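You operate a simulated robot arm through the tools that you are given. There is no shell and no other tool. Be economical: measure what you need, move in short steps, check, and stop when the job is done.

You are at the controls of a simulated two-armed robot. One attempt, no reset.

TASK
Pick up the binder from the robot bench with one hand, pass it to the other hand and put it on the top of the station one control box.
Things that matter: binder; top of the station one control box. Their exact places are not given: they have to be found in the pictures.

It is judged by the outcome, as a careful person would: the job done as asked, and still so three seconds after it is handed in. It fails if anything else is knocked over, pushed out of place, dropped, spilled or broken.

THE ROBOT
Two 7-joint arms with two-finger parallel grippers on one trunk, on a base that drives. Base frame: it is fixed to the floor where the robot stands at the start and does not move with it; the origin is under the middle of the robot, x ahead of it, y to its left, z up. Units: mm, degrees, N and s.
The left shoulder is at the start at [50, 168, 1107], the right one opposite. With the tool pointing down near the work surface each hand reaches from about 200 to 660 mm from the robot's upright axis, wherever it stands, measured 20 degrees to its own side. Places, roughly: top of the station one control box [1500, 2100, 1600]. Payload 1.57 kg a hand.
Tool frame (each hand has its own): the origin (TCP) lies between the finger pads and is the grasp point; the fingertips stand 30 mm ahead of it; z points along the fingers, y is the line along which they close. The gripper opens to 80 mm. The fingers are 17 mm wide and 12 mm thick; the gripper's body (40 by 82 mm) begins 80 mm behind the TCP.
Orientation is that of the tool frame in the base frame, as a unit quaternion [x, y, z, w]. With the fingers straight down and closing along the base's y, the tool's x points along the base's -x, its y along +y and its z along -z.

THE INTERFACE
- The arms move only by the tool send_rows. It takes "left_motion", "right_motion" or both (then of equal length, played together; a hand with none holds still); each is a list of rows, each an object of numbers (a shift or turn left out is 0, a gripper value left out holds the last): "dx", "dy", "dz": the shift along the base's x, y, z in cm; "rx", "ry", "rz": the turn, a rotation vector about the base's x, y, z in degrees. In form: [{"dx": .., "dy": .., "dz": .., "rx": .., "ry": .., "rz": ..}, ...]. A call has 1 to 20 rows; each row shifts and turns the commanded pose from where the row before left it. "left_jaw" and "right_jaw" are, for a hand that has rows, the opening, from 0 (shut) to 1 (fully open), set as the call begins (left out, the last holds). Rows are played at 5 a second. More than 50 mm and 8.6 degrees between two rows, or a gripper value outside its range, and nothing of the call is played. Where a pose cannot be reached the arm comes as near as it can. A force on the tool above 40 N (or 10 N above the force at the start of the call, whichever is more), or a blocked arm, ends the call early, and 0.2 s more pass. The fingers move at their own pace (about 45 mm/s each) and stop on an object; they squeeze with about 33 N. The grip force told is the motor's: it shows also when the fingers shut on nothing. Time passes only in rows, and 0.2 s behind the last, so rows that do not move let the fingers close. It gives the time, the measured TCP pose, the force on the tool (base axes), the opening and the grip force at its end, in the units of the frame above (readings bear some noise), with the torque about the TCP (base axes, N m) and any sound that the robot's microphone picked up.
- Cameras (640 x 400 px; columns grow to the right, rows downward): "scene" is now at [113, -41.4, 1292.1]; the picture's right is [-0.41, -0.91, 0.00], its down [-0.57, 0.26, -0.78] and it looks along [0.71, -0.32, -0.63] (base axes); focal length 263 px, centre (320, 200). "left" rides on the left gripper at [72, 7, -122] in its tool frame; the picture's right is [-0.09, 1.00, 0.00], its down [-0.84, -0.08, -0.54] and it looks along [-0.54, -0.05, 0.84] (tool axes); focal length 238 px, centre (320, 200). "right" rides on the right gripper at [72, -7, -122] in its tool frame; the picture's right is [0.09, 1.00, 0.00], its down [-0.84, 0.08, -0.54] and it looks along [-0.54, 0.05, 0.84] (tool axes); focal length 238 px, centre (320, 200).
- snapshot(camera): a new picture of that camera. The clock stands still meanwhile.
- slide_trunk(by): slides the trunk up (or, below 0, down) by that many mm; the arms and the scene camera ride with it, the base frame stays. It gives what a move gives, with no picture.
- roll_base(legs): drives the robot by 1 to 6 legs, each [ahead, left, turn to the left] in mm, mm and degrees, along the robot's own axes; the way and the turn of a leg run together, so that a leg with both is an arc; at most 1500 mm and 180 degrees a leg. The arms and the cameras ride along, it lands a little off, and it stops where it bumps. It gives what a move gives.
- head_to(pan, tilt): turns the head with the scene camera to pan (to the left, within 80 degrees either way) and tilt (down, from -29 to 69), counted from straight ahead of the robot. It gives what a move gives.
- locate(camera, pixels): for up to 12 pixels [column, row] of the newest picture of that camera ("zoom" is the newest enlarged one), the place [x, y, z] in the base frame of the surface seen there, good to about 2 mm, but the place of the scene camera against the robot may be out by one fixed shift of up to 25 mm in any direction. The clock stands still meanwhile.
- close_up(camera, box): a new picture of the part [left, top, right, bottom] of that camera's present view, enlarged. The clock stands still meanwhile.
- hand_in(): hands the job in; it is judged then, once.

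Keep the steps short. Do not move on a guess: measure, check each grasp and each placing, and mend mistakes. In all there are 80 turns and 70 pictures (those below and enlarged ones count). Leave the grippers open and the arms clear of the work at the hand-in unless told otherwise, and finish with a single line.

The tools are called after "Call:" as a command line: name --argument value ..., lists and objects as JSON in quotes. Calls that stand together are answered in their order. send_rows: Moves the arms, as the interface text tells. Its arguments: {"type":"object","properties":{"left_motion":{"type":"array","items":{"type":"object","properties":{"dx":{"type":"number"},"dy":{"type":"number"},"dz":{"type":"number"},"rx":{"type":"number"},"ry":{"type":"number"},"rz":{"type":"number"}}}},"left_jaw":{"type":"number"},"right_motion":{"type":"array","items":{"type":"object","properties":{"dx":{"type":"number"},"dy":{"type":"number"},"dz":{"type":"number"},"rx":{"type":"number"},"ry":{"type":"number"},"rz":{"type":"number"}}}},"right_jaw":{"type":"number"}},"required":[]} The other tools are called the same way: slide_trunk (by) slides the trunk up or down; roll_base (legs) drives the base; head_to (pan, tilt) turns the head that bears the scene camera; snapshot (camera) takes a picture; locate (camera, pixels) gives the place of the surface under pixels of a picture; close_up (camera, box) takes an enlarged picture of a part of a camera's view; hand_in () hands the job in.

At the start:

```text
t: 0.0
left_ee_pos: [472.7, 30.5, 1044.4]
left_tcp_rot: [0.0, 1.0, 0.0, 0.0]
left_ft_force: [0.4, 0.3, -0.2]
left_torque: [0.03, 0.0, -0.01]
left_width: 79.9
left_gripper_force: 0.0
right_ee_pos: [424.2, -378.6, 1116.3]
right_tcp_rot: [0.0, 1.0, 0.001, 0.0]
right_ft_force: [-0.4, -0.5, 0.1]
right_torque: [-0.01, -0.01, -0.02]
right_width: 80.0
right_gripper_force: 0.0
trunk travel left (down, up): [-275.0, 168.0]
robot x, y, heading: [-2.1, 2.0, 0.3]
head pan, tilt: [-24.5, 39.2]
```

scene: 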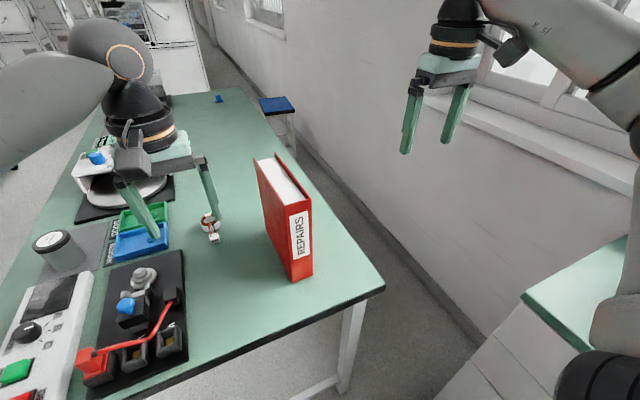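
right: 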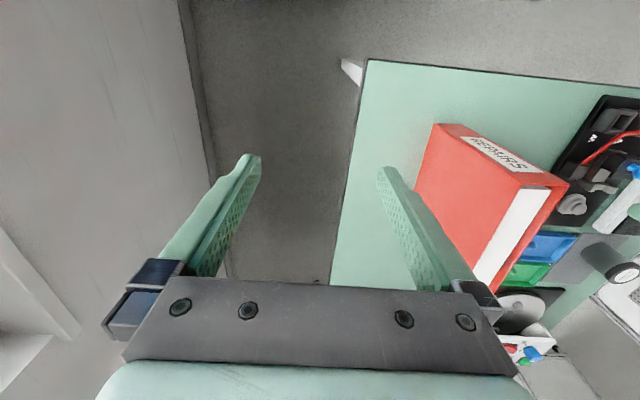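
left: 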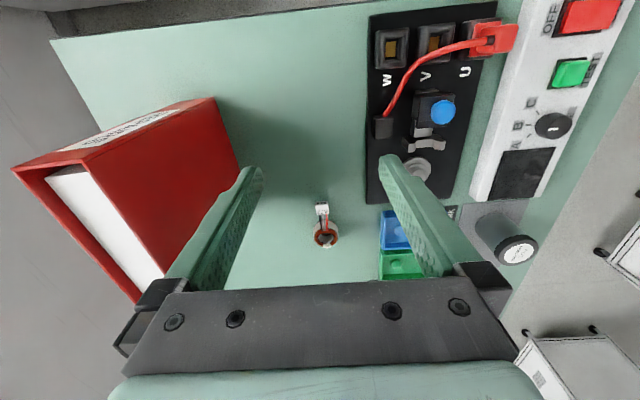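

I see the red binder standing upright on the bench (scene about 255-312, 155-280). I measure its corners and the bench around it.

Call:
locate --camera "scene" --pixels '[[258, 165], [277, 158], [308, 205], [288, 213], [293, 279], [311, 272], [283, 184], [268, 205], [285, 255], [240, 260], [330, 240], [300, 235]]'

Call:
locate --camera "left" --pixels '[[20, 172], [80, 165], [210, 102], [150, 130], [100, 220], [180, 200], [130, 290], [250, 220]]'

Call:
head_to --pan 55 --tilt 0

Call:
snapshot --camera "scene"

```text
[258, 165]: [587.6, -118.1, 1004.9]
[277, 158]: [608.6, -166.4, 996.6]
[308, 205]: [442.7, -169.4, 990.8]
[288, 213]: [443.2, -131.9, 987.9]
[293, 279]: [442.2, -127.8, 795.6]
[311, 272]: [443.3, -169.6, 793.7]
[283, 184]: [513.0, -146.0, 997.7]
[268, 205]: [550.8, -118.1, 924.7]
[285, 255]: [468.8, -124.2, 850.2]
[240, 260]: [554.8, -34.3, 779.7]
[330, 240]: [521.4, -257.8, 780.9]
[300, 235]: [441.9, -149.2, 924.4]
```

```text
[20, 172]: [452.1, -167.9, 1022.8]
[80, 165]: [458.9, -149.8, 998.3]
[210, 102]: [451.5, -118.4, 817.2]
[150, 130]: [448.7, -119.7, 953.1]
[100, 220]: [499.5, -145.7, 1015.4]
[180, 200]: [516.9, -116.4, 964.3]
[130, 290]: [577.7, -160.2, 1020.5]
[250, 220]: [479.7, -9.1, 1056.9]
```

```text
t: 1.5
left_ee_pos: [473.3, 30.6, 1045.4]
left_tcp_rot: [-0.001, 1.0, 0.0, 0.001]
left_ft_force: [-0.6, 0.2, -1.1]
left_torque: [0.02, 0.0, -0.01]
left_width: 80.4
left_gripper_force: 0.1
right_ee_pos: [423.9, -379.0, 1116.7]
right_tcp_rot: [0.001, 1.0, 0.0, 0.0]
right_ft_force: [-0.1, 0.3, 0.6]
right_torque: [-0.02, 0.01, -0.01]
right_width: 79.9
right_gripper_force: 0.1
trunk travel left (down, up): [-275.0, 168.0]
robot x, y, heading: [-1.0, 2.4, 0.4]
head pan, tilt: [55.0, 0.0]
```

```text
66 pictures are left
```

scene: 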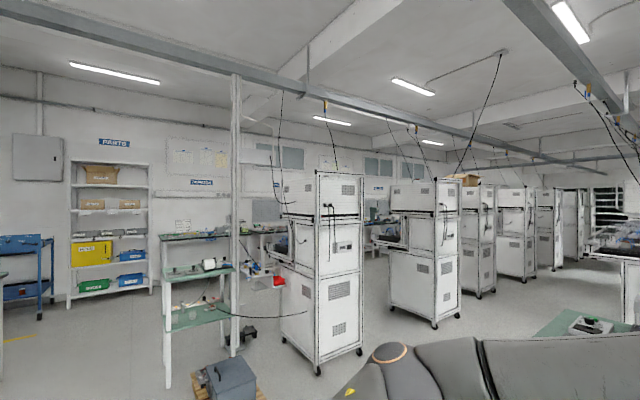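

The first rack near column 325 lies toward [1500, 2100]. I look closer and measure its top.

Call:
close_up --camera "scene" --box '[240, 140, 400, 240]'

Call:
locate --camera "scene" --pixels '[[285, 180], [317, 173], [362, 177], [319, 215], [361, 215], [340, 195], [317, 360], [360, 345], [392, 185], [234, 200], [284, 215], [300, 190]]'

```text
4.00 times, centred on (320, 190) of scene
```

zoom: 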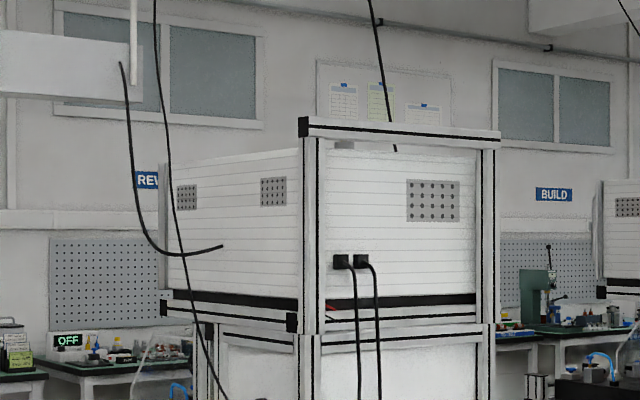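

```text
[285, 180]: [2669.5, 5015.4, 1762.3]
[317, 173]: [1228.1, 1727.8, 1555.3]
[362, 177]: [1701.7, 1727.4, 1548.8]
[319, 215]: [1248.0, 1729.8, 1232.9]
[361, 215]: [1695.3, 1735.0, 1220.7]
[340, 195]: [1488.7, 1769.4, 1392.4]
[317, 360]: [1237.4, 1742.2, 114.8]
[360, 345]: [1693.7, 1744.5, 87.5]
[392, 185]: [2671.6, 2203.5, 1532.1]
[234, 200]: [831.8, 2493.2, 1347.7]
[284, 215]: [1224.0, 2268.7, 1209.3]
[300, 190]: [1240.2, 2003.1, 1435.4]
```

The station one rack has its near corner at about [1230, 1730] and is about 470 mm wide, and its top is near 1550–1600. First the binder: about 50 thick, y -118…-168, x 450…617, top about z 1020. I move the left hand aside and bring the right hand over the binder's middle, staying above it.

Call:
send_rows --left_motion '[{"dy": 2.5}, {"dy": 2.5}, {"dy": 2.5}, {"dy": 2.5}, {"dy": 2.5}, {"dy": 2.5}, {}, {}, {}]' --right_motion '[{"dy": 2.6, "dx": 1.2}, {"dy": 2.6, "dx": 1.2}, {"dy": 2.6, "dx": 1.2}, {"dy": 2.6, "dx": 1.2}, {"dy": 2.6, "dx": 1.2}, {"dy": 2.6, "dx": 1.2}, {"dy": 2.6, "dx": 1.2}, {"dy": 2.6, "dx": 1.2}, {"dy": 2.7, "dx": 1.3}]' --left_jaw 1 --right_jaw 1

Call:
snapshot --camera "right"

Call:
snapshot --camera "left"

```text
t: 3.5
left_ee_pos: [472.7, 182.5, 1043.7]
left_tcp_rot: [0.0, 1.0, 0.0, 0.0]
left_ft_force: [-0.7, -0.2, -0.8]
left_torque: [-0.01, -0.03, 0.02]
left_width: 80.0
left_gripper_force: 0.0
right_ee_pos: [534.0, -142.1, 1117.8]
right_tcp_rot: [0.0, 1.0, -0.001, 0.0]
right_ft_force: [-0.2, 0.4, 0.0]
right_torque: [0.0, 0.01, 0.01]
right_width: 80.0
right_gripper_force: 0.1
trunk travel left (down, up): [-275.0, 168.0]
robot x, y, heading: [0.4, 2.3, 0.2]
head pan, tilt: [55.0, 0.0]
```

```text
64 pictures are left
```

right: 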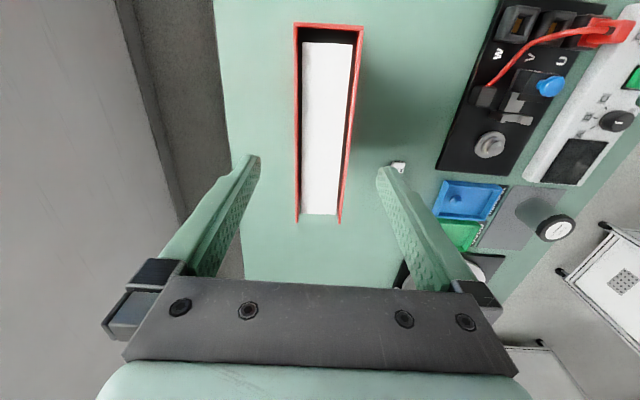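

```text
63 pictures are left
```

left: 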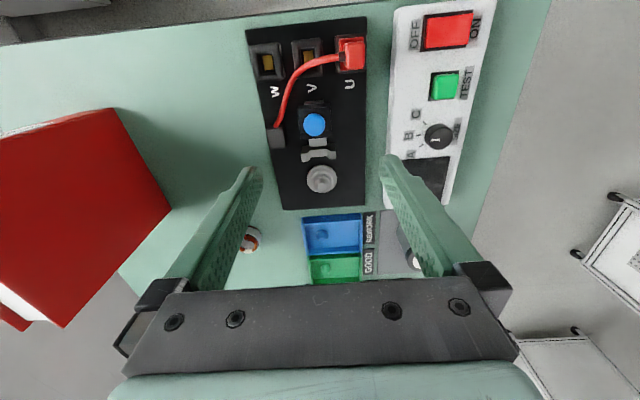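

Call:
locate --camera "right" --pixels '[[296, 27], [360, 28], [300, 220], [340, 221], [328, 26], [325, 60], [320, 210], [297, 130], [352, 130], [270, 120], [350, 60], [302, 60]]'

```text
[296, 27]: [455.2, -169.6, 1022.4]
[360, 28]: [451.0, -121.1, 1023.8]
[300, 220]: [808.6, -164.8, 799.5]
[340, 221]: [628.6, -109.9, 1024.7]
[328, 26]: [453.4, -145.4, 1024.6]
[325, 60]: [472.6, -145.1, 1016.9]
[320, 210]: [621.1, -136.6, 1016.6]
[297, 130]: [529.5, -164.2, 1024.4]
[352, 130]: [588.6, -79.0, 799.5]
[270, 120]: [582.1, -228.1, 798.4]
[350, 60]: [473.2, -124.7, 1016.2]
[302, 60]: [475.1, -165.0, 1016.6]
```

The binder's top rim is at z 1024, x 450–630, middle about [538, -140], turned about 3.5° to the left, with its foot at 799. I align the right hand and go down to z 975 with open jaws.

Call:
send_rows --right_motion '[{"dx": 0.3, "dy": 0.2, "rz": 3.5}, {"dz": -2}, {"dz": -2}, {"dz": -2}, {"dz": -2}, {"dz": -2}, {"dz": -2}, {"dz": -2.3}, {}]' --right_jaw 1

Call:
snapshot --camera "right"

```text
t: 5.5
left_ee_pos: [472.6, 182.7, 1043.7]
left_tcp_rot: [0.0, 1.0, -0.001, 0.0]
left_ft_force: [0.6, -0.5, 0.6]
left_torque: [0.02, 0.01, 0.02]
left_width: 79.8
left_gripper_force: 0.0
right_ee_pos: [536.2, -143.7, 974.4]
right_tcp_rot: [-0.031, 1.0, -0.001, 0.0]
right_ft_force: [0.6, 0.1, -1.0]
right_torque: [0.0, 0.01, 0.01]
right_width: 80.3
right_gripper_force: 0.1
trunk travel left (down, up): [-275.0, 168.0]
robot x, y, heading: [-0.5, -1.9, 0.3]
head pan, tilt: [55.0, 0.0]
```

```text
62 pictures are left
```

right: 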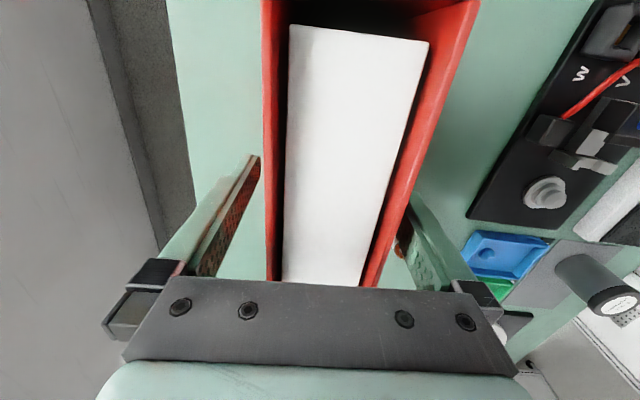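

The binder seems still turned against the hand; I measure its rims.

Call:
locate --camera "right" --pixels '[[265, 20], [268, 100], [270, 200], [272, 270], [474, 15], [440, 100], [405, 190], [375, 270], [290, 40], [428, 45], [285, 270], [360, 280]]'

```text
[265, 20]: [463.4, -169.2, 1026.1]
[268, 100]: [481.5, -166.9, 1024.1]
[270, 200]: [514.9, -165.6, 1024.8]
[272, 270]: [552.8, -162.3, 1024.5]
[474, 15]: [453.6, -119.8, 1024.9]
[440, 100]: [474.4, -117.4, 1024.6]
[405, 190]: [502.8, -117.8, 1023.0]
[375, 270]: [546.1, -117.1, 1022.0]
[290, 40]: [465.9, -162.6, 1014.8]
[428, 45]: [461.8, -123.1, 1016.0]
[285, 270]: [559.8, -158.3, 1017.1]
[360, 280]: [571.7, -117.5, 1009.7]
```

Its turn is about 3°, matching the hand; middle is y -140.5. I shift 3 mm and close.

Call:
send_rows --right_motion '[{"dy": 0.3}]' --right_jaw 1

Call:
send_rows --right_motion '[{}, {}, {}, {}, {}]' --right_jaw 0

Call:
send_rows --right_motion '[{"dz": 0.5}, {"dz": 1}, {"dz": 1.5}, {}, {}]'

Call:
snapshot --camera "right"

```text
t: 5.9
left_ee_pos: [472.9, 181.2, 1043.1]
left_tcp_rot: [0.0, 1.0, 0.0, 0.0]
left_ft_force: [-0.9, 0.5, 1.4]
left_torque: [-0.02, -0.02, -0.02]
left_width: 79.7
left_gripper_force: 0.1
right_ee_pos: [536.1, -139.7, 976.2]
right_tcp_rot: [-0.03, 1.0, 0.0, 0.0]
right_ft_force: [-1.1, -0.8, 0.5]
right_torque: [-0.01, 0.0, 0.0]
right_width: 80.1
right_gripper_force: 0.2
trunk travel left (down, up): [-275.0, 168.0]
robot x, y, heading: [-0.0, -5.1, -0.1]
head pan, tilt: [55.0, 0.0]
```

```text
t: 7.1
left_ee_pos: [472.3, 181.8, 1043.8]
left_tcp_rot: [0.0, 1.0, 0.0, 0.0]
left_ft_force: [0.5, -0.7, 0.0]
left_torque: [-0.01, -0.01, -0.01]
left_width: 79.7
left_gripper_force: 0.0
right_ee_pos: [535.7, -140.3, 974.7]
right_tcp_rot: [-0.03, 1.0, -0.001, 0.001]
right_ft_force: [-0.1, 0.0, -0.1]
right_torque: [-0.03, 0.04, -0.18]
right_width: 52.0
right_gripper_force: 32.7
trunk travel left (down, up): [-275.0, 168.0]
robot x, y, heading: [0.8, -1.4, -0.1]
head pan, tilt: [55.0, 0.0]
```

```text
t: 8.3
left_ee_pos: [472.9, 181.6, 1042.9]
left_tcp_rot: [0.0, 1.0, 0.0, -0.001]
left_ft_force: [-0.2, 0.2, -0.3]
left_torque: [-0.01, -0.02, 0.0]
left_width: 79.9
left_gripper_force: 0.1
right_ee_pos: [538.2, -141.1, 1004.2]
right_tcp_rot: [-0.03, 1.0, 0.001, -0.001]
right_ft_force: [0.3, -0.4, -5.2]
right_torque: [-0.01, 0.0, -0.01]
right_width: 52.2
right_gripper_force: 33.4
trunk travel left (down, up): [-275.0, 168.0]
robot x, y, heading: [0.3, 0.0, 0.4]
head pan, tilt: [55.0, 0.0]
```

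```text
61 pictures are left
```

right: 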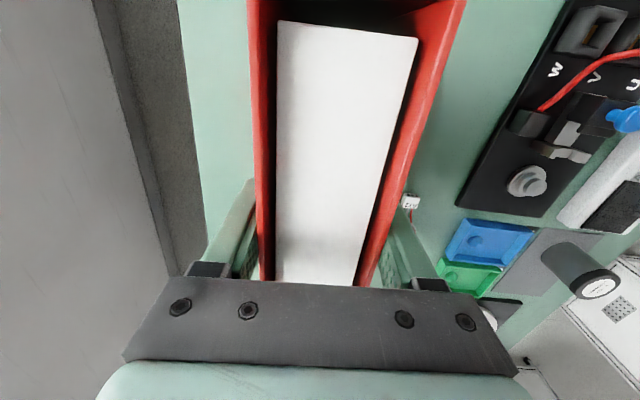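

The binder hangs level at 5.2 N (about 0.53 kg), with no torque, so the hold is at its balance. I lift and carry it to about [620, 0, 1150], square, and turn the left hand slowly so it points ahead (first 43°).

Call:
send_rows --right_motion '[{"dz": 2}, {"dz": 2}, {"dz": 2}, {"dz": 2}, {"dz": 2}, {"dz": 2}, {"dz": 2.6, "rz": -1.5}, {"dx": 1.2, "dy": 2, "rz": -2}, {"dx": 1.2, "dy": 2}, {"dx": 1.2, "dy": 2}, {"dx": 1.2, "dy": 2}, {"dx": 1.2, "dy": 2}, {"dx": 1.2, "dy": 2}, {"dx": 1, "dy": 2}, {}]' --left_motion '[{"dx": -1}, {"dx": -1}, {"dx": -1, "dz": 1}, {"dz": 1}, {"dz": 1}, {"ry": -8}, {"ry": -8}, {"ry": -8}, {"ry": -8}, {"ry": -8}, {"ry": -5}, {}, {}, {}, {}]'

Call:
head_to --pan 0 --tilt 25

Call:
snapshot --camera "scene"

```text
t: 11.5
left_ee_pos: [443.3, 180.5, 1074.5]
left_tcp_rot: [0.001, 0.924, 0.0, 0.382]
left_ft_force: [-0.8, 0.3, -0.4]
left_torque: [-0.01, 0.02, 0.03]
left_width: 79.9
left_gripper_force: 0.0
right_ee_pos: [543.2, -29.3, 1125.2]
right_tcp_rot: [0.0, 1.0, 0.0, 0.001]
right_ft_force: [-1.0, 0.2, -6.3]
right_torque: [0.0, 0.03, 0.0]
right_width: 51.8
right_gripper_force: 32.6
right hand out of reach, approached as far as the arm can: row 9, 10, 11, 12, 13, 14
trunk travel left (down, up): [-275.0, 168.0]
robot x, y, heading: [-2.0, 1.6, 0.2]
head pan, tilt: [55.0, 0.0]
```

```text
t: 12.8
left_ee_pos: [442.8, 180.6, 1073.0]
left_tcp_rot: [0.0, 0.924, 0.001, 0.382]
left_ft_force: [0.1, -0.6, 0.0]
left_torque: [-0.01, 0.0, -0.01]
left_width: 80.1
left_gripper_force: 0.1
right_ee_pos: [543.4, -30.1, 1126.3]
right_tcp_rot: [-0.001, 1.0, 0.0, 0.001]
right_ft_force: [-0.4, 0.4, -6.4]
right_torque: [-0.02, 0.04, -0.03]
right_width: 51.9
right_gripper_force: 33.0
trunk travel left (down, up): [-275.0, 168.0]
robot x, y, heading: [-0.1, 1.7, -0.1]
head pan, tilt: [0.0, 25.0]
```

```text
60 pictures are left
```

scene: 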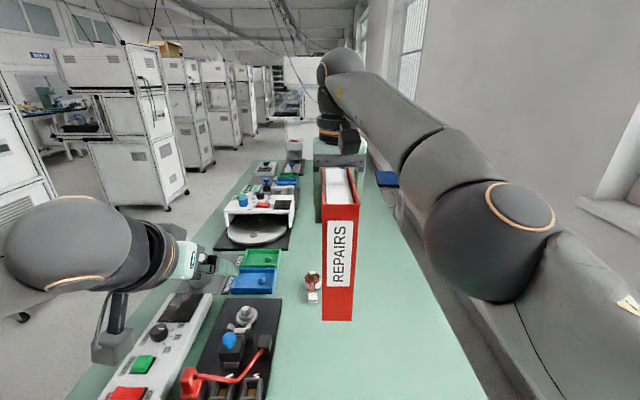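

The right arm reached its limit at [543, -30, 1126], holding fine. I back its command into reach, turning the binder 45° clockwise so its spine faces the left hand, and turn the left hand to point level ahead and to the right (diagonal) while keeping it away.

Call:
send_rows --right_motion '[{"dx": -2}, {"dx": -2}, {"dx": -2}, {"dx": -2, "dz": -1}, {"dz": -1.5}, {"rz": -7.5}, {"rz": -7.5}, {"rz": -7.5}, {"rz": -7.5}, {"rz": -7.5}, {"rz": -7.5}, {}]' --left_motion '[{"ry": -8}, {"ry": -8}, {"ry": -8}, {"ry": -8}, {"ry": -8}, {"ry": -5, "dx": -1}, {"dx": -1}, {"dx": -1}, {"dx": -1}, {}, {}, {}]'

Call:
snapshot --camera "scene"

```text
t: 15.4
left_ee_pos: [463.6, 161.5, 1071.5]
left_tcp_rot: [0.0, 0.707, 0.0, 0.707]
left_ft_force: [1.3, -0.1, 0.8]
left_torque: [0.03, -0.03, -0.02]
left_width: 79.9
left_gripper_force: 0.0
left hand out of reach, approached as far as the arm can: row 3, 4, 5, 6, 7, 8, 9
right_ee_pos: [464.9, -28.6, 1100.7]
right_tcp_rot: [0.384, 0.924, 0.0, 0.0]
right_ft_force: [-0.4, -0.1, -5.5]
right_torque: [0.0, 0.03, -0.02]
right_width: 51.8
right_gripper_force: 33.3
trunk travel left (down, up): [-275.0, 168.0]
robot x, y, heading: [-0.1, -0.5, 0.0]
head pan, tilt: [0.0, 25.0]
```

```text
59 pictures are left
```

scene: 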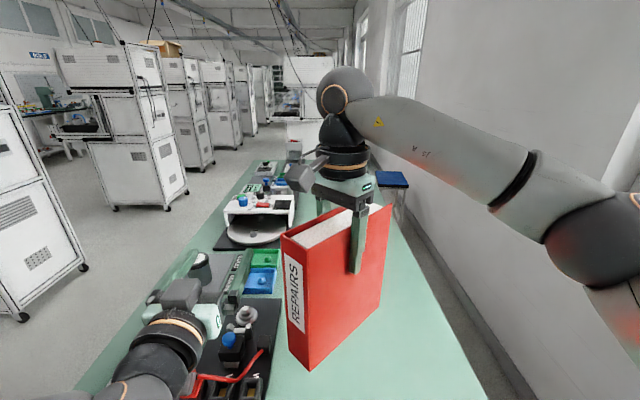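

Commands are clamped where the arm stops, so all positions are as read. I move the binder out to [560, -90, 1085] and turn the left hand 45° to the right in place, facing the spine.

Call:
send_rows --right_motion '[{"dx": 2, "dy": -1.5}, {"dx": 2, "dy": -1.5}, {"dx": 2, "dy": -1.5}, {"dx": 2, "dy": -1.5, "dz": -0.5}, {"dx": 1.5, "dz": -1}, {}, {}, {}]' --left_motion '[{"rz": -7.5}, {"rz": -7.5}, {"rz": -7.5}, {"rz": -7.5}, {"rz": -7.5}, {"rz": -7.5}, {}, {}]'

Call:
snapshot --camera "scene"

Call:
snapshot --camera "left"

```text
t: 17.2
left_ee_pos: [469.1, 161.8, 1069.1]
left_tcp_rot: [0.271, 0.653, -0.271, 0.653]
left_ft_force: [1.2, -0.9, -0.4]
left_torque: [0.01, 0.02, 0.0]
left_width: 80.1
left_gripper_force: 0.0
left hand out of reach, approached as far as the arm can: row 1
right_ee_pos: [559.0, -89.5, 1085.7]
right_tcp_rot: [0.383, 0.924, 0.0, -0.001]
right_ft_force: [0.6, 0.1, -5.9]
right_torque: [-0.02, 0.02, 0.03]
right_width: 52.0
right_gripper_force: 33.2
trunk travel left (down, up): [-275.0, 168.0]
robot x, y, heading: [0.4, -1.0, 0.1]
head pan, tilt: [0.0, 25.0]
```

```text
58 pictures are left
```

scene: 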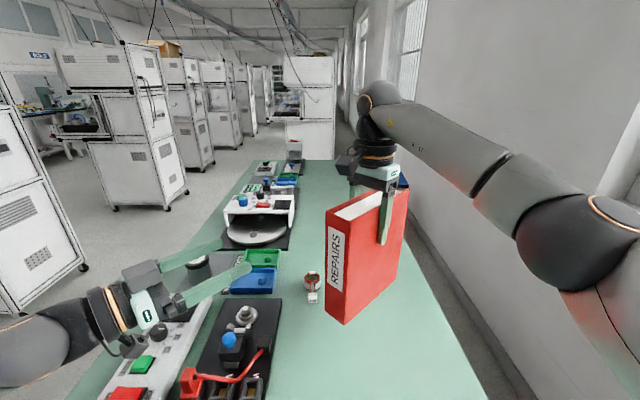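

```text
57 pictures are left
```

left: 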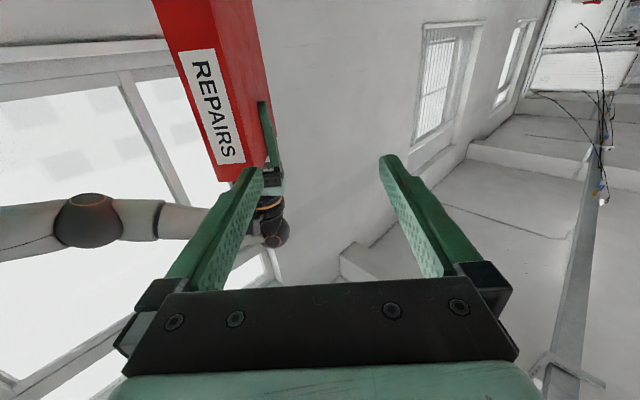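

The spine now faces the left hand. I measure it in the left picture.

Call:
locate --camera "left" --pixels '[[222, 176], [243, 164], [190, 80], [228, 80], [160, 8], [205, 8], [268, 150], [245, 60]]'

Call:
locate --camera "scene" --pixels '[[328, 218], [348, 222], [326, 312], [343, 323], [408, 195], [395, 268], [232, 290], [300, 270]]'

```text
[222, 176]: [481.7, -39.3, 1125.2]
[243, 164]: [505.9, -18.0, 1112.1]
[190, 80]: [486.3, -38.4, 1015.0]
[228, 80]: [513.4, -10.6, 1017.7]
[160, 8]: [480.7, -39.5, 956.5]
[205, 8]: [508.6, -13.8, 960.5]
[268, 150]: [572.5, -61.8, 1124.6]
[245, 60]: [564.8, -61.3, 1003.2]
```

```text
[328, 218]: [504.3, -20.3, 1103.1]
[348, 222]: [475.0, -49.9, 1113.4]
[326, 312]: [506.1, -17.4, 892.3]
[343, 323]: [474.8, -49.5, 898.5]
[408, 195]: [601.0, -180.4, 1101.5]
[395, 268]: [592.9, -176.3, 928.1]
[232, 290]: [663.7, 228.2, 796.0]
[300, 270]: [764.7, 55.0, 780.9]
```

Spine middle is [497, -26], binder middle height about 1023. I bring the left hand to a standoff about [458, 13, 1023] on the spine's axis.

Call:
send_rows --left_motion '[{"dy": -2.5, "dz": -1}, {"dy": -2.5, "dz": -1}, {"dy": -2.5, "dz": -1}, {"dy": -2.5, "dz": -1}, {"dy": -2.5, "dz": -0.6, "dx": -0.5}, {"dy": -2.4, "dx": -0.6}, {}]' --left_jaw 1

Call:
snapshot --camera "left"

Call:
snapshot --camera "scene"

```text
t: 18.8
left_ee_pos: [456.7, 10.2, 1024.2]
left_tcp_rot: [0.27, 0.654, -0.27, 0.653]
left_ft_force: [0.0, 0.2, 0.8]
left_torque: [0.0, 0.0, -0.01]
left_width: 79.9
left_gripper_force: 0.0
right_ee_pos: [558.8, -89.6, 1085.1]
right_tcp_rot: [0.382, 0.924, 0.0, 0.0]
right_ft_force: [0.6, -0.4, -6.2]
right_torque: [0.06, 0.03, 0.01]
right_width: 51.7
right_gripper_force: 33.2
trunk travel left (down, up): [-275.0, 168.0]
robot x, y, heading: [-2.6, 2.7, 0.0]
head pan, tilt: [0.0, 25.0]
```

```text
56 pictures are left
```

left: 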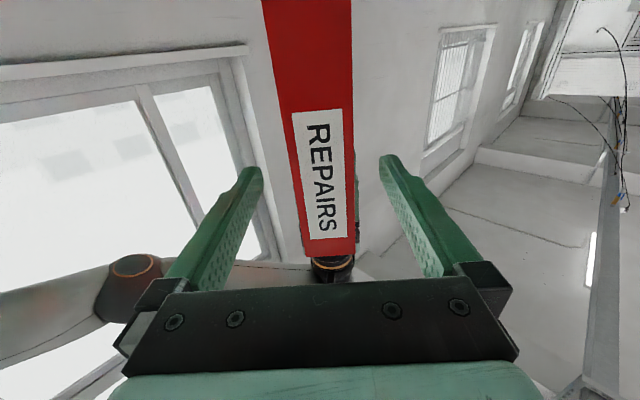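

```text
55 pictures are left
```

scene: 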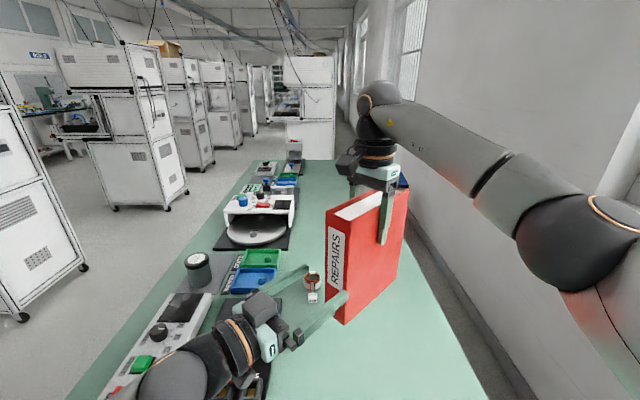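

Well aligned. I check the spine's edges at hand height.

Call:
locate --camera "left" --pixels '[[283, 100], [352, 100], [274, 50], [352, 50], [300, 220], [353, 220], [318, 100]]'

```text
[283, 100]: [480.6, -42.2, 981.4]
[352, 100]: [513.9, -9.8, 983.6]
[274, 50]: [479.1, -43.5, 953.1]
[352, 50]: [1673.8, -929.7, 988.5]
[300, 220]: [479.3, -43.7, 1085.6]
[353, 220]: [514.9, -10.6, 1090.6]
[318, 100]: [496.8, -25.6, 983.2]
```

I advance along the spine's axis, about 122 mm, in short steps.

Call:
send_rows --left_motion '[{"dx": 0.2, "dy": 0.2}, {"dx": 1.45, "dy": -1.45}, {"dx": 1.45, "dy": -1.45}, {"dx": 1.45, "dy": -1.45}, {"dx": 1.45, "dy": -1.45}, {"dx": 1.45, "dy": -1.45}, {"dx": 1.35, "dy": -1.35}, {}, {}]' --left_jaw 1

Call:
snapshot --camera "left"

Call:
snapshot --camera "scene"

```text
t: 20.8
left_ee_pos: [547.0, -72.3, 1024.3]
left_tcp_rot: [0.271, 0.653, -0.271, 0.653]
left_ft_force: [-0.9, -0.1, -0.2]
left_torque: [0.01, 0.01, 0.0]
left_width: 80.4
left_gripper_force: 0.0
right_ee_pos: [558.9, -88.9, 1085.1]
right_tcp_rot: [0.383, 0.924, 0.001, 0.001]
right_ft_force: [-0.4, 0.4, -6.6]
right_torque: [0.07, 0.04, 0.0]
right_width: 52.0
right_gripper_force: 32.5
trunk travel left (down, up): [-275.0, 168.0]
robot x, y, heading: [-2.1, -1.0, -0.1]
head pan, tilt: [0.0, 25.0]
```

```text
54 pictures are left
```

left: 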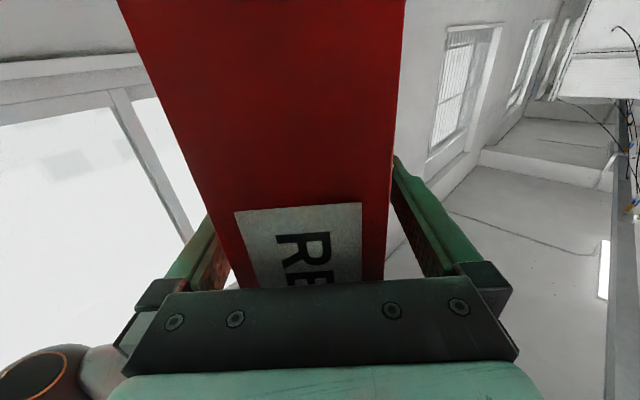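

```text
53 pictures are left
```

scene: 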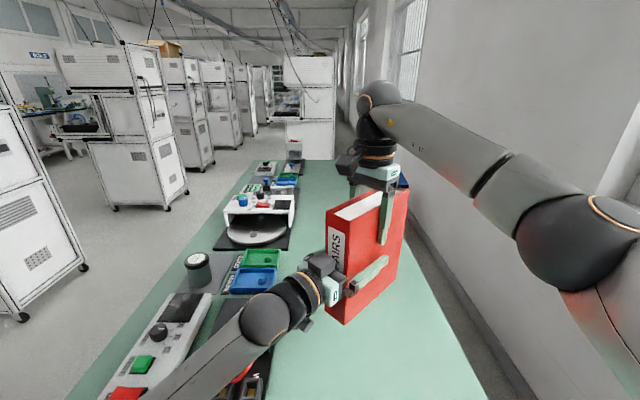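

The left fingers straddle the binder without touching it. I close the left hand, then let the right hand go only after confirming the grip.

Call:
send_rows --left_motion '[{}, {}, {}, {}, {}]' --left_jaw 0

```text
t: 22.0
left_ee_pos: [545.1, -74.3, 1024.8]
left_tcp_rot: [0.271, 0.653, -0.271, 0.653]
left_ft_force: [-12.7, -10.1, -0.5]
left_torque: [0.3, -0.42, 0.22]
left_width: 51.7
left_gripper_force: 32.6
right_ee_pos: [560.2, -90.2, 1085.7]
right_tcp_rot: [0.383, 0.924, 0.003, 0.001]
right_ft_force: [12.9, 10.3, -5.0]
right_torque: [0.35, -0.34, -0.59]
right_width: 51.8
right_gripper_force: 33.2
trunk travel left (down, up): [-275.0, 168.0]
robot x, y, heading: [-2.9, -2.9, 0.0]
head pan, tilt: [0.0, 25.0]
```

Gripped at 33 N, with about 16 N side strain between the hands. I ease the left hand 1.5 mm sideways to relieve it.

Call:
send_rows --left_motion '[{"dx": -0.1, "dy": -0.1}, {}]'

```text
t: 22.6
left_ee_pos: [545.0, -73.9, 1024.0]
left_tcp_rot: [0.271, 0.654, -0.27, 0.653]
left_ft_force: [-12.7, -10.8, 1.8]
left_torque: [0.41, -0.15, -0.34]
left_width: 52.0
left_gripper_force: 33.0
right_ee_pos: [559.0, -87.9, 1085.5]
right_tcp_rot: [0.382, 0.924, 0.002, 0.001]
right_ft_force: [12.8, 10.7, -7.4]
right_torque: [0.22, -0.58, -0.02]
right_width: 51.9
right_gripper_force: 32.6
trunk travel left (down, up): [-275.0, 168.0]
robot x, y, heading: [-1.3, 2.8, -0.1]
head pan, tilt: [0.0, 25.0]
```

The strain is small and steady; I open the right hand now.

Call:
send_rows --right_motion '[{}, {}, {}, {}]' --right_jaw 1

Call:
snapshot --camera "scene"

```text
t: 23.6
left_ee_pos: [545.5, -72.5, 1024.0]
left_tcp_rot: [0.27, 0.654, -0.269, 0.653]
left_ft_force: [0.3, 0.3, 0.7]
left_torque: [0.1, 0.12, -0.02]
left_width: 51.9
left_gripper_force: 32.7
right_ee_pos: [558.6, -89.0, 1085.9]
right_tcp_rot: [0.383, 0.924, 0.0, 0.0]
right_ft_force: [-1.2, 1.0, 0.1]
right_torque: [0.02, -0.03, 0.01]
right_width: 80.2
right_gripper_force: 0.1
trunk travel left (down, up): [-275.0, 168.0]
robot x, y, heading: [-4.7, -2.6, 0.3]
head pan, tilt: [0.0, 25.0]
```

```text
52 pictures are left
```

scene: 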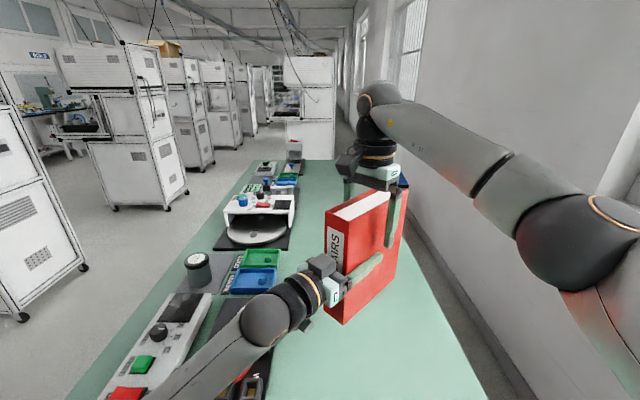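

The binder holds in the left hand. I lift the right hand straight up and clear.

Call:
send_rows --right_motion '[{"dz": 1}, {"dz": 2}, {"dz": 2}, {"dz": 2}, {"dz": 2}, {"dz": 1, "dy": -2}, {"dy": -3}, {"dy": -3, "dx": -2}, {"dy": -3, "dx": -2}, {"dy": -3, "dx": -2}, {"dx": -2}, {}]'

Call:
snapshot --camera "scene"

```text
t: 26.2
left_ee_pos: [546.1, -72.4, 1024.3]
left_tcp_rot: [0.271, 0.654, -0.271, 0.652]
left_ft_force: [-0.6, 0.5, -0.4]
left_torque: [0.09, 0.09, -0.02]
left_width: 51.8
left_gripper_force: 32.8
right_ee_pos: [464.9, -228.6, 1173.5]
right_tcp_rot: [0.383, 0.924, 0.001, 0.0]
right_ft_force: [0.0, 1.3, 0.2]
right_torque: [-0.02, 0.0, -0.01]
right_width: 80.0
right_gripper_force: 0.0
right hand out of reach, approached as far as the arm can: row 4, 5
trunk travel left (down, up): [-275.0, 168.0]
robot x, y, heading: [-3.2, 1.2, 0.1]
head pan, tilt: [0.0, 25.0]
```

```text
51 pictures are left
```

scene: 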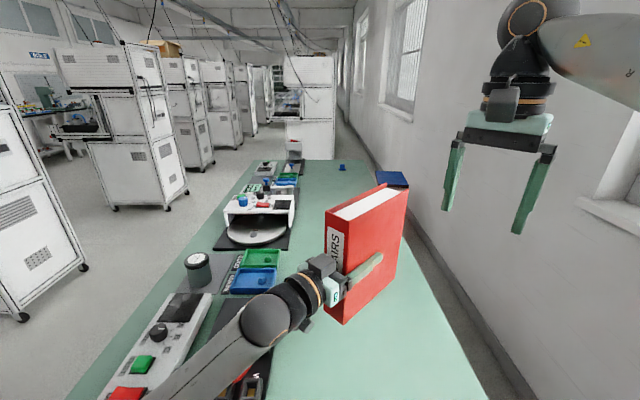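

Handover is done. I raise the trunk fully so everything clears the bench, then look over the floor to the left.

Call:
slide_trunk --by 168

Call:
head_to --pan 60 --tilt 22

Call:
snapshot --camera "scene"

Call:
locate --camera "scene" --pixels '[[320, 60], [290, 80], [320, 200], [250, 280], [200, 330], [150, 260], [180, 200], [220, 150], [260, 200], [300, 320], [400, 300], [100, 320]]'

```text
t: 28.1
left_ee_pos: [545.5, -72.6, 1192.4]
left_tcp_rot: [0.271, 0.654, -0.271, 0.652]
left_ft_force: [0.8, 0.8, -5.8]
left_torque: [0.09, 0.12, -0.01]
left_width: 51.8
left_gripper_force: 33.1
right_ee_pos: [465.4, -229.1, 1342.2]
right_tcp_rot: [0.382, 0.924, 0.0, -0.001]
right_ft_force: [-0.2, 1.5, -0.2]
right_torque: [-0.02, 0.02, -0.01]
right_width: 80.2
right_gripper_force: 0.0
trunk travel left (down, up): [-443.0, 0.0]
robot x, y, heading: [2.4, -0.3, 0.1]
head pan, tilt: [0.0, 25.0]
```

```text
t: 29.4
left_ee_pos: [545.2, -72.7, 1191.9]
left_tcp_rot: [0.27, 0.654, -0.27, 0.653]
left_ft_force: [-0.1, 0.5, -6.3]
left_torque: [0.12, 0.11, 0.0]
left_width: 52.2
left_gripper_force: 33.3
right_ee_pos: [465.5, -227.0, 1342.2]
right_tcp_rot: [0.383, 0.924, 0.0, 0.0]
right_ft_force: [-0.5, 1.1, 0.2]
right_torque: [0.0, -0.01, 0.0]
right_width: 80.2
right_gripper_force: 0.2
trunk travel left (down, up): [-443.0, 0.0]
robot x, y, heading: [2.7, -1.0, -0.1]
head pan, tilt: [60.0, 22.0]
```

```text
50 pictures are left
```

scene: 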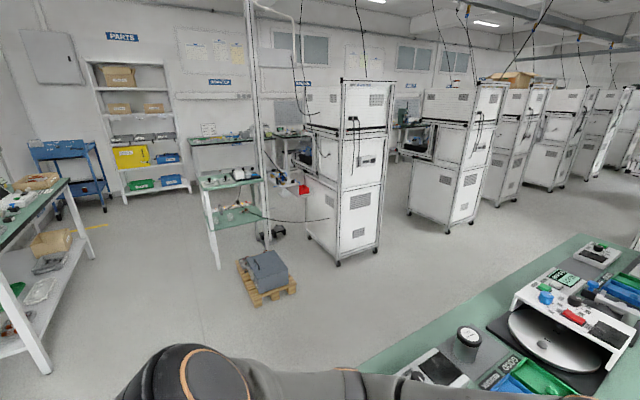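

```text
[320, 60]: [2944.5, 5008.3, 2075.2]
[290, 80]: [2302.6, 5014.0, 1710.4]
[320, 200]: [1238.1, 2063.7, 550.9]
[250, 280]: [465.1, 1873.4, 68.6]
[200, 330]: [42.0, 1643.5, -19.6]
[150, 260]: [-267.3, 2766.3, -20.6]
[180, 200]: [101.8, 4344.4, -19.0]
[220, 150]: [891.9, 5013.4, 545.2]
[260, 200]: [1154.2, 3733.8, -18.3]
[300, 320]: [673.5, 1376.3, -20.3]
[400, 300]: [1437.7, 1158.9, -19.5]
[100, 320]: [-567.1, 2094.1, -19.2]
```

Front side (y<1730) of the rack has open floor. I look at the rack's top and its left side close up.

Call:
close_up --camera "scene" --box '[256, 60, 416, 160]'

Call:
close_up --camera "scene" --box '[192, 120, 400, 250]'

```text
4.00 times, centred on (336, 110) of scene
```

zoom: 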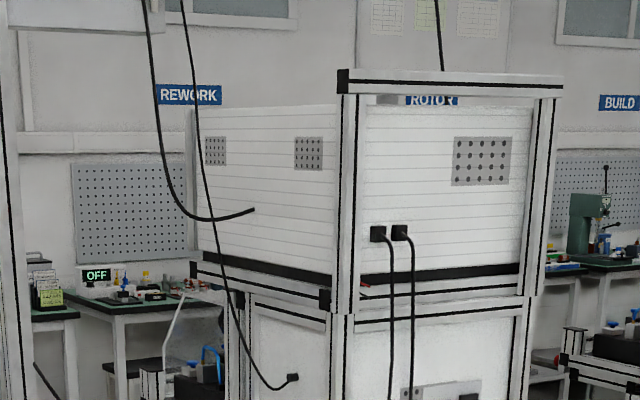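

```text
3.08 times, centred on (296, 185) of scene
```

zoom: 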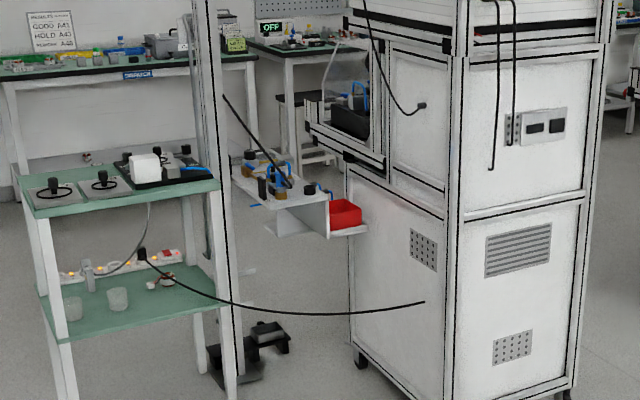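

Call:
close_up --camera "scene" --box '[296, 64, 408, 134]'

Call:
locate --camera "zoom" --pixels '[[270, 38], [270, 55], [400, 40], [400, 80], [300, 85], [100, 80], [20, 90], [110, 45], [110, 30], [500, 40], [250, 75], [430, 70]]'

```text
5.71 times, centred on (352, 99) of scene
```

zoom: 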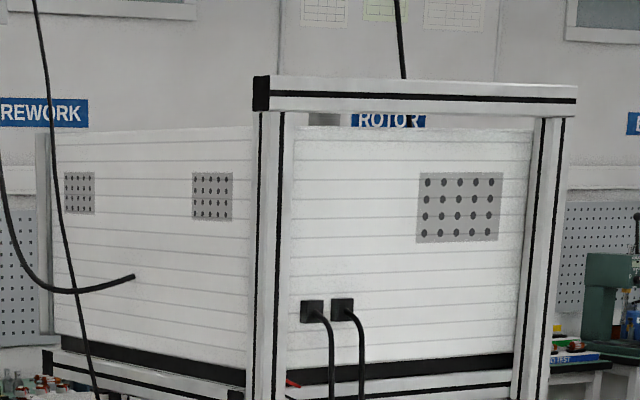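

```text
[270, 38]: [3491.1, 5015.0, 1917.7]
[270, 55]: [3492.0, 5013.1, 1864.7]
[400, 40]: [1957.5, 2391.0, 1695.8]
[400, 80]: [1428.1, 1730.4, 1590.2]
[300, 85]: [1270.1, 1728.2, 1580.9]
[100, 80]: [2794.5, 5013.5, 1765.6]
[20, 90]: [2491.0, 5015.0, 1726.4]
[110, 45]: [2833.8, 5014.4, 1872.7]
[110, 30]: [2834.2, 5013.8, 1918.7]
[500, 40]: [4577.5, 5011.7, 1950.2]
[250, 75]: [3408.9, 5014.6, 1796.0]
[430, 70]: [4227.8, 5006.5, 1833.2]
```

Call:
locate --camera "zoom" --pixels '[[400, 78], [400, 112], [300, 110], [480, 122], [400, 135], [320, 118], [120, 134], [60, 138], [240, 132], [44, 140], [545, 130], [403, 65]]'

```text
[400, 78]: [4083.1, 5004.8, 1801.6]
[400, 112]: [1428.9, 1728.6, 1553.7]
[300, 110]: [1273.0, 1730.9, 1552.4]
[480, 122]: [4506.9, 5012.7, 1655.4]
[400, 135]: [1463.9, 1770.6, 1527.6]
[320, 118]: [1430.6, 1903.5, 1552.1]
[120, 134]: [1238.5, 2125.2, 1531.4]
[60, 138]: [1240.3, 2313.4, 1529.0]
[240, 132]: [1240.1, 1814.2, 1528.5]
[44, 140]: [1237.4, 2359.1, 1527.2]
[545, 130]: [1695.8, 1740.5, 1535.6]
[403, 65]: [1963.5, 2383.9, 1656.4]
```

The back bar's top is about z 1609 (with the scene offset of about +17), box top about 1548; the left (-x) side has no bar. I measure cables, pallet and other obstacles on that side.

Call:
close_up --camera "scene" --box '[192, 0, 352, 100]'

Call:
locate --camera "scene" --pixels '[[238, 265], [262, 305], [297, 290], [283, 262], [262, 255], [270, 216], [330, 219], [264, 180], [214, 262], [265, 235], [340, 262], [372, 250]]'

```text
4.00 times, centred on (272, 50) of scene
```

zoom: 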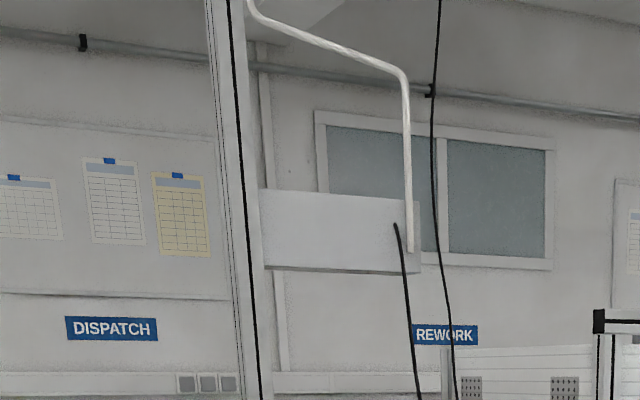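

```text
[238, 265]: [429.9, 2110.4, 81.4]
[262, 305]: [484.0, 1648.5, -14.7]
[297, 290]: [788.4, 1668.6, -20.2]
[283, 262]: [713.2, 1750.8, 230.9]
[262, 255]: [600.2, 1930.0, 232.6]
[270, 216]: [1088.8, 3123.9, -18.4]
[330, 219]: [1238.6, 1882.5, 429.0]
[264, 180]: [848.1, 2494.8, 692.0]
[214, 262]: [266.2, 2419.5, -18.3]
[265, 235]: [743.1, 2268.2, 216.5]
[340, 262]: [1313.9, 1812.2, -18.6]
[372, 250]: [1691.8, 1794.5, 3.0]
```

Call:
locate --camera "zoom" --pixels '[[436, 60], [432, 150], [440, 260], [450, 350], [455, 390], [398, 235], [406, 290], [416, 370], [408, 120], [300, 230], [405, 240], [457, 398]]'

Call:
close_up --camera "scene" --box '[280, 80, 360, 160]'

```text
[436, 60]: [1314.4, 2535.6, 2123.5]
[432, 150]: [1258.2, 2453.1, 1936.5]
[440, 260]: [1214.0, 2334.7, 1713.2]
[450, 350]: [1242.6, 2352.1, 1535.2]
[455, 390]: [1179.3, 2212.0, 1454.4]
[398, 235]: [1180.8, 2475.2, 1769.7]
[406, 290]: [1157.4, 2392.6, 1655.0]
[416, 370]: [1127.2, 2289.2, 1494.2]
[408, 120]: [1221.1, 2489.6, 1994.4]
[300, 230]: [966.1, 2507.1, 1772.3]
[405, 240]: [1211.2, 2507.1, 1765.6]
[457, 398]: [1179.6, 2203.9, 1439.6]
```

```text
5.00 times, centred on (320, 120) of scene
```

zoom: 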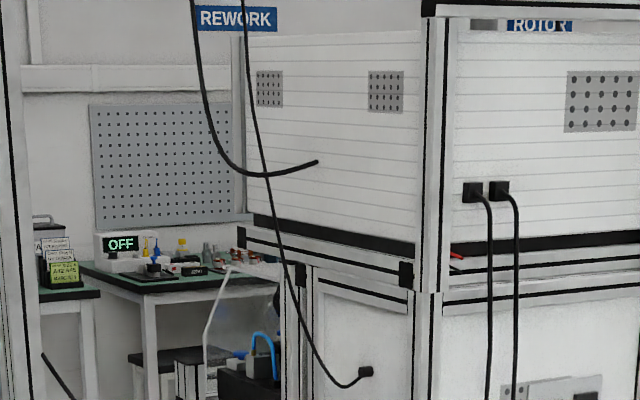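

Cables above z 1550 stay at y>2200; the pallet takes x 430–790, y 1650–2110. The open back side (y<1730) looks best. I check the bench edges on my path and tuck the right arm a little by measuring first.

Call:
locate --camera "scene" --pixels '[[45, 370], [92, 258], [68, 180], [10, 285], [375, 365], [572, 240], [480, 300], [640, 240], [440, 240], [500, 225]]'

Call:
head_to --pan 80 --tilt 35

Call:
snapshot --camera "scene"

```text
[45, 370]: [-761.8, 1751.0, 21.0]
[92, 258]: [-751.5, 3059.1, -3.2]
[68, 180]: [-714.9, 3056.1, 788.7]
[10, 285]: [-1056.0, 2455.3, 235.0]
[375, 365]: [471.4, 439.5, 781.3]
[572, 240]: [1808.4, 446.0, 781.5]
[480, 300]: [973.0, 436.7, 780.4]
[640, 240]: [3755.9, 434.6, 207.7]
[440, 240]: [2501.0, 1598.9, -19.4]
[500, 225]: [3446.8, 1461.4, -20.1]
```

```text
t: 30.2
left_ee_pos: [545.9, -72.7, 1191.4]
left_tcp_rot: [0.271, 0.653, -0.271, 0.653]
left_ft_force: [0.8, 0.3, -5.9]
left_torque: [0.12, 0.1, -0.01]
left_width: 51.9
left_gripper_force: 33.5
right_ee_pos: [464.4, -227.4, 1342.3]
right_tcp_rot: [0.383, 0.924, 0.0, 0.0]
right_ft_force: [-0.3, -0.9, -1.2]
right_torque: [0.01, -0.03, -0.01]
right_width: 79.9
right_gripper_force: 0.0
trunk travel left (down, up): [-443.0, 0.0]
robot x, y, heading: [-0.0, 2.4, 0.1]
head pan, tilt: [80.0, 35.0]
```

```text
44 pictures are left
```

scene: 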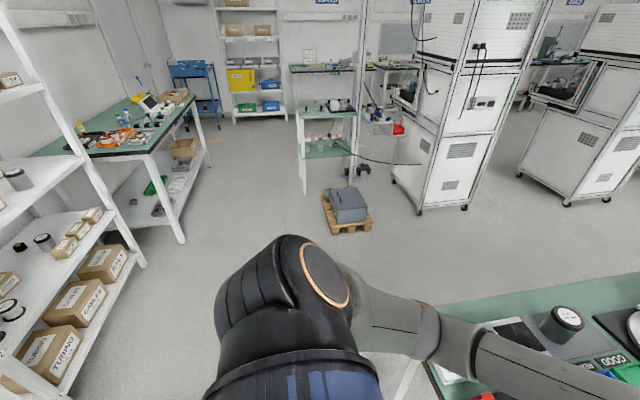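

Call:
locate --camera "scene" --pixels '[[140, 262], [60, 390], [183, 240], [400, 380], [430, 365], [220, 350]]'

```text
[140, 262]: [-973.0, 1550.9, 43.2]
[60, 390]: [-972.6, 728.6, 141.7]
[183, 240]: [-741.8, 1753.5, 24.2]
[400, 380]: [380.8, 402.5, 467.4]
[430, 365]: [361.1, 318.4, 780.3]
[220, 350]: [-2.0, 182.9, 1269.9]
```

Bench front edge is at x≈370, its left edge at y≈440; shelves are at x<-970. I back off 100 and slide left 1000 into free floor.

Call:
roll_base --legs '[[-100, 0, 0], [0, 1000, 0]]'

```text
t: 39.9
left_ee_pos: [448.6, 907.8, 1192.6]
left_tcp_rot: [0.273, 0.653, -0.273, 0.652]
left_ft_force: [-0.7, 0.7, -6.2]
left_torque: [0.12, 0.15, 0.02]
left_width: 51.8
left_gripper_force: 33.0
right_ee_pos: [366.9, 753.6, 1342.2]
right_tcp_rot: [0.385, 0.923, 0.001, 0.0]
right_ft_force: [0.6, 0.1, -0.5]
right_torque: [0.01, -0.02, 0.0]
right_width: 79.9
right_gripper_force: 0.0
trunk travel left (down, up): [-443.0, 0.0]
robot x, y, heading: [-99.1, 982.1, -0.4]
head pan, tilt: [80.0, 35.0]
```

Free of the bench. I drive ahead along the aisle and then turn left to face the rack's back.

Call:
roll_base --legs '[[1500, 0, 0], [60, -60, 0], [0, 0, 90]]'

Call:
head_to --pan 0 --tilt 0

Call:
snapshot --camera "scene"

```text
t: 51.9
left_ee_pos: [1527.6, 1474.3, 1191.7]
left_tcp_rot: [-0.274, 0.653, 0.273, 0.652]
left_ft_force: [-0.5, 0.2, -6.6]
left_torque: [-0.08, 0.09, -0.03]
left_width: 52.0
left_gripper_force: 33.3
right_ee_pos: [1682.1, 1394.8, 1341.8]
right_tcp_rot: [-0.386, 0.922, 0.001, 0.001]
right_ft_force: [-1.1, 0.7, -0.5]
right_torque: [0.0, 0.03, 0.03]
right_width: 79.8
right_gripper_force: 0.1
trunk travel left (down, up): [-443.0, 0.0]
robot x, y, heading: [1458.5, 925.4, 90.5]
head pan, tilt: [80.0, 35.0]
```

```text
t: 53.5
left_ee_pos: [1528.4, 1474.7, 1190.5]
left_tcp_rot: [-0.274, 0.653, 0.273, 0.652]
left_ft_force: [0.3, -0.2, -5.5]
left_torque: [-0.12, 0.15, -0.02]
left_width: 51.9
left_gripper_force: 32.3
right_ee_pos: [1684.0, 1394.2, 1342.4]
right_tcp_rot: [-0.386, 0.922, 0.001, 0.0]
right_ft_force: [-0.3, -0.3, -0.3]
right_torque: [-0.02, 0.0, 0.02]
right_width: 80.1
right_gripper_force: 0.0
trunk travel left (down, up): [-443.0, 0.0]
robot x, y, heading: [1460.7, 928.8, 90.4]
head pan, tilt: [0.0, 0.0]
```

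```text
43 pictures are left
```

scene: 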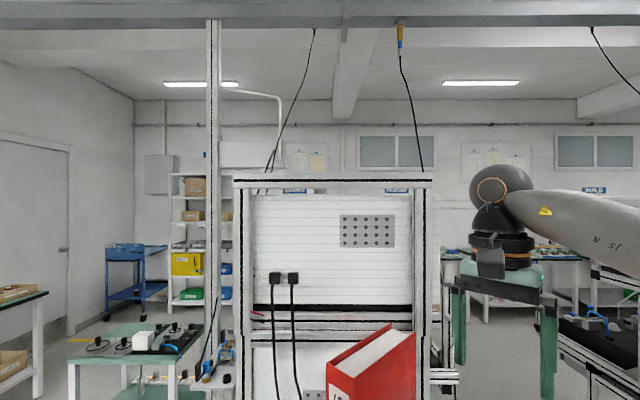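

I turn the left hand to point straight at the rack (45° left).

Call:
send_rows --left_motion '[{"rz": 7.5}, {"rz": 7.5}, {"rz": 7.5}, {"rz": 7.5, "dx": -2}, {"rz": 7.5, "dx": -2}, {"rz": 7.0, "dx": -2}, {"dx": -2}, {"dx": -2}, {}]'

Call:
send_rows --left_motion '[{"ry": 8}, {"ry": 8}, {"ry": 8}, {"ry": 8}, {}]'

Call:
snapshot --camera "scene"

```text
t: 54.4
left_ee_pos: [1452.1, 1501.4, 1162.4]
left_tcp_rot: [-0.4, 0.59, 0.49, 0.502]
left_ft_force: [-0.8, -0.5, -5.8]
left_torque: [-0.18, 0.03, -0.02]
left_width: 51.9
left_gripper_force: 33.4
right_ee_pos: [1682.4, 1394.8, 1342.7]
right_tcp_rot: [-0.386, 0.922, 0.0, 0.0]
right_ft_force: [0.4, 0.1, -0.6]
right_torque: [0.01, 0.0, -0.03]
right_width: 79.9
right_gripper_force: 0.0
trunk travel left (down, up): [-443.0, 0.0]
robot x, y, heading: [1456.6, 926.5, 90.7]
head pan, tilt: [0.0, 0.0]
stopped in row 4 (left hand): the arm was blocked; the commanded pose is now the measured one
```

```text
t: 55.6
left_ee_pos: [1454.3, 1502.0, 1164.2]
left_tcp_rot: [-0.247, 0.706, 0.58, 0.321]
left_ft_force: [0.2, 0.7, -6.4]
left_torque: [-0.15, 0.02, 0.02]
left_width: 52.1
left_gripper_force: 32.9
right_ee_pos: [1684.0, 1394.5, 1342.2]
right_tcp_rot: [-0.386, 0.922, 0.0, 0.0]
right_ft_force: [0.3, -0.3, 0.0]
right_torque: [-0.01, -0.01, 0.0]
right_width: 80.2
right_gripper_force: 0.1
trunk travel left (down, up): [-443.0, 0.0]
robot x, y, heading: [1459.0, 929.0, 90.3]
head pan, tilt: [0.0, 0.0]
```

```text
42 pictures are left
```

scene: 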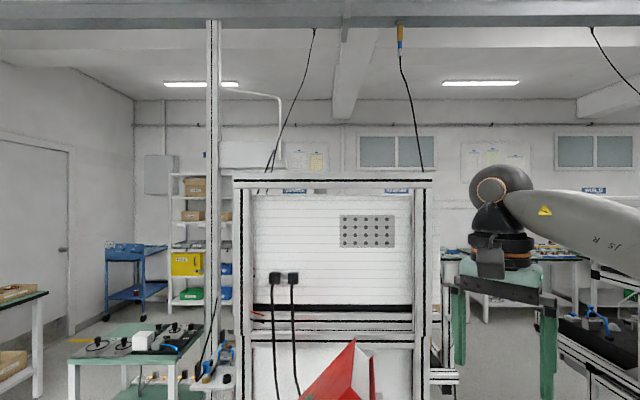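

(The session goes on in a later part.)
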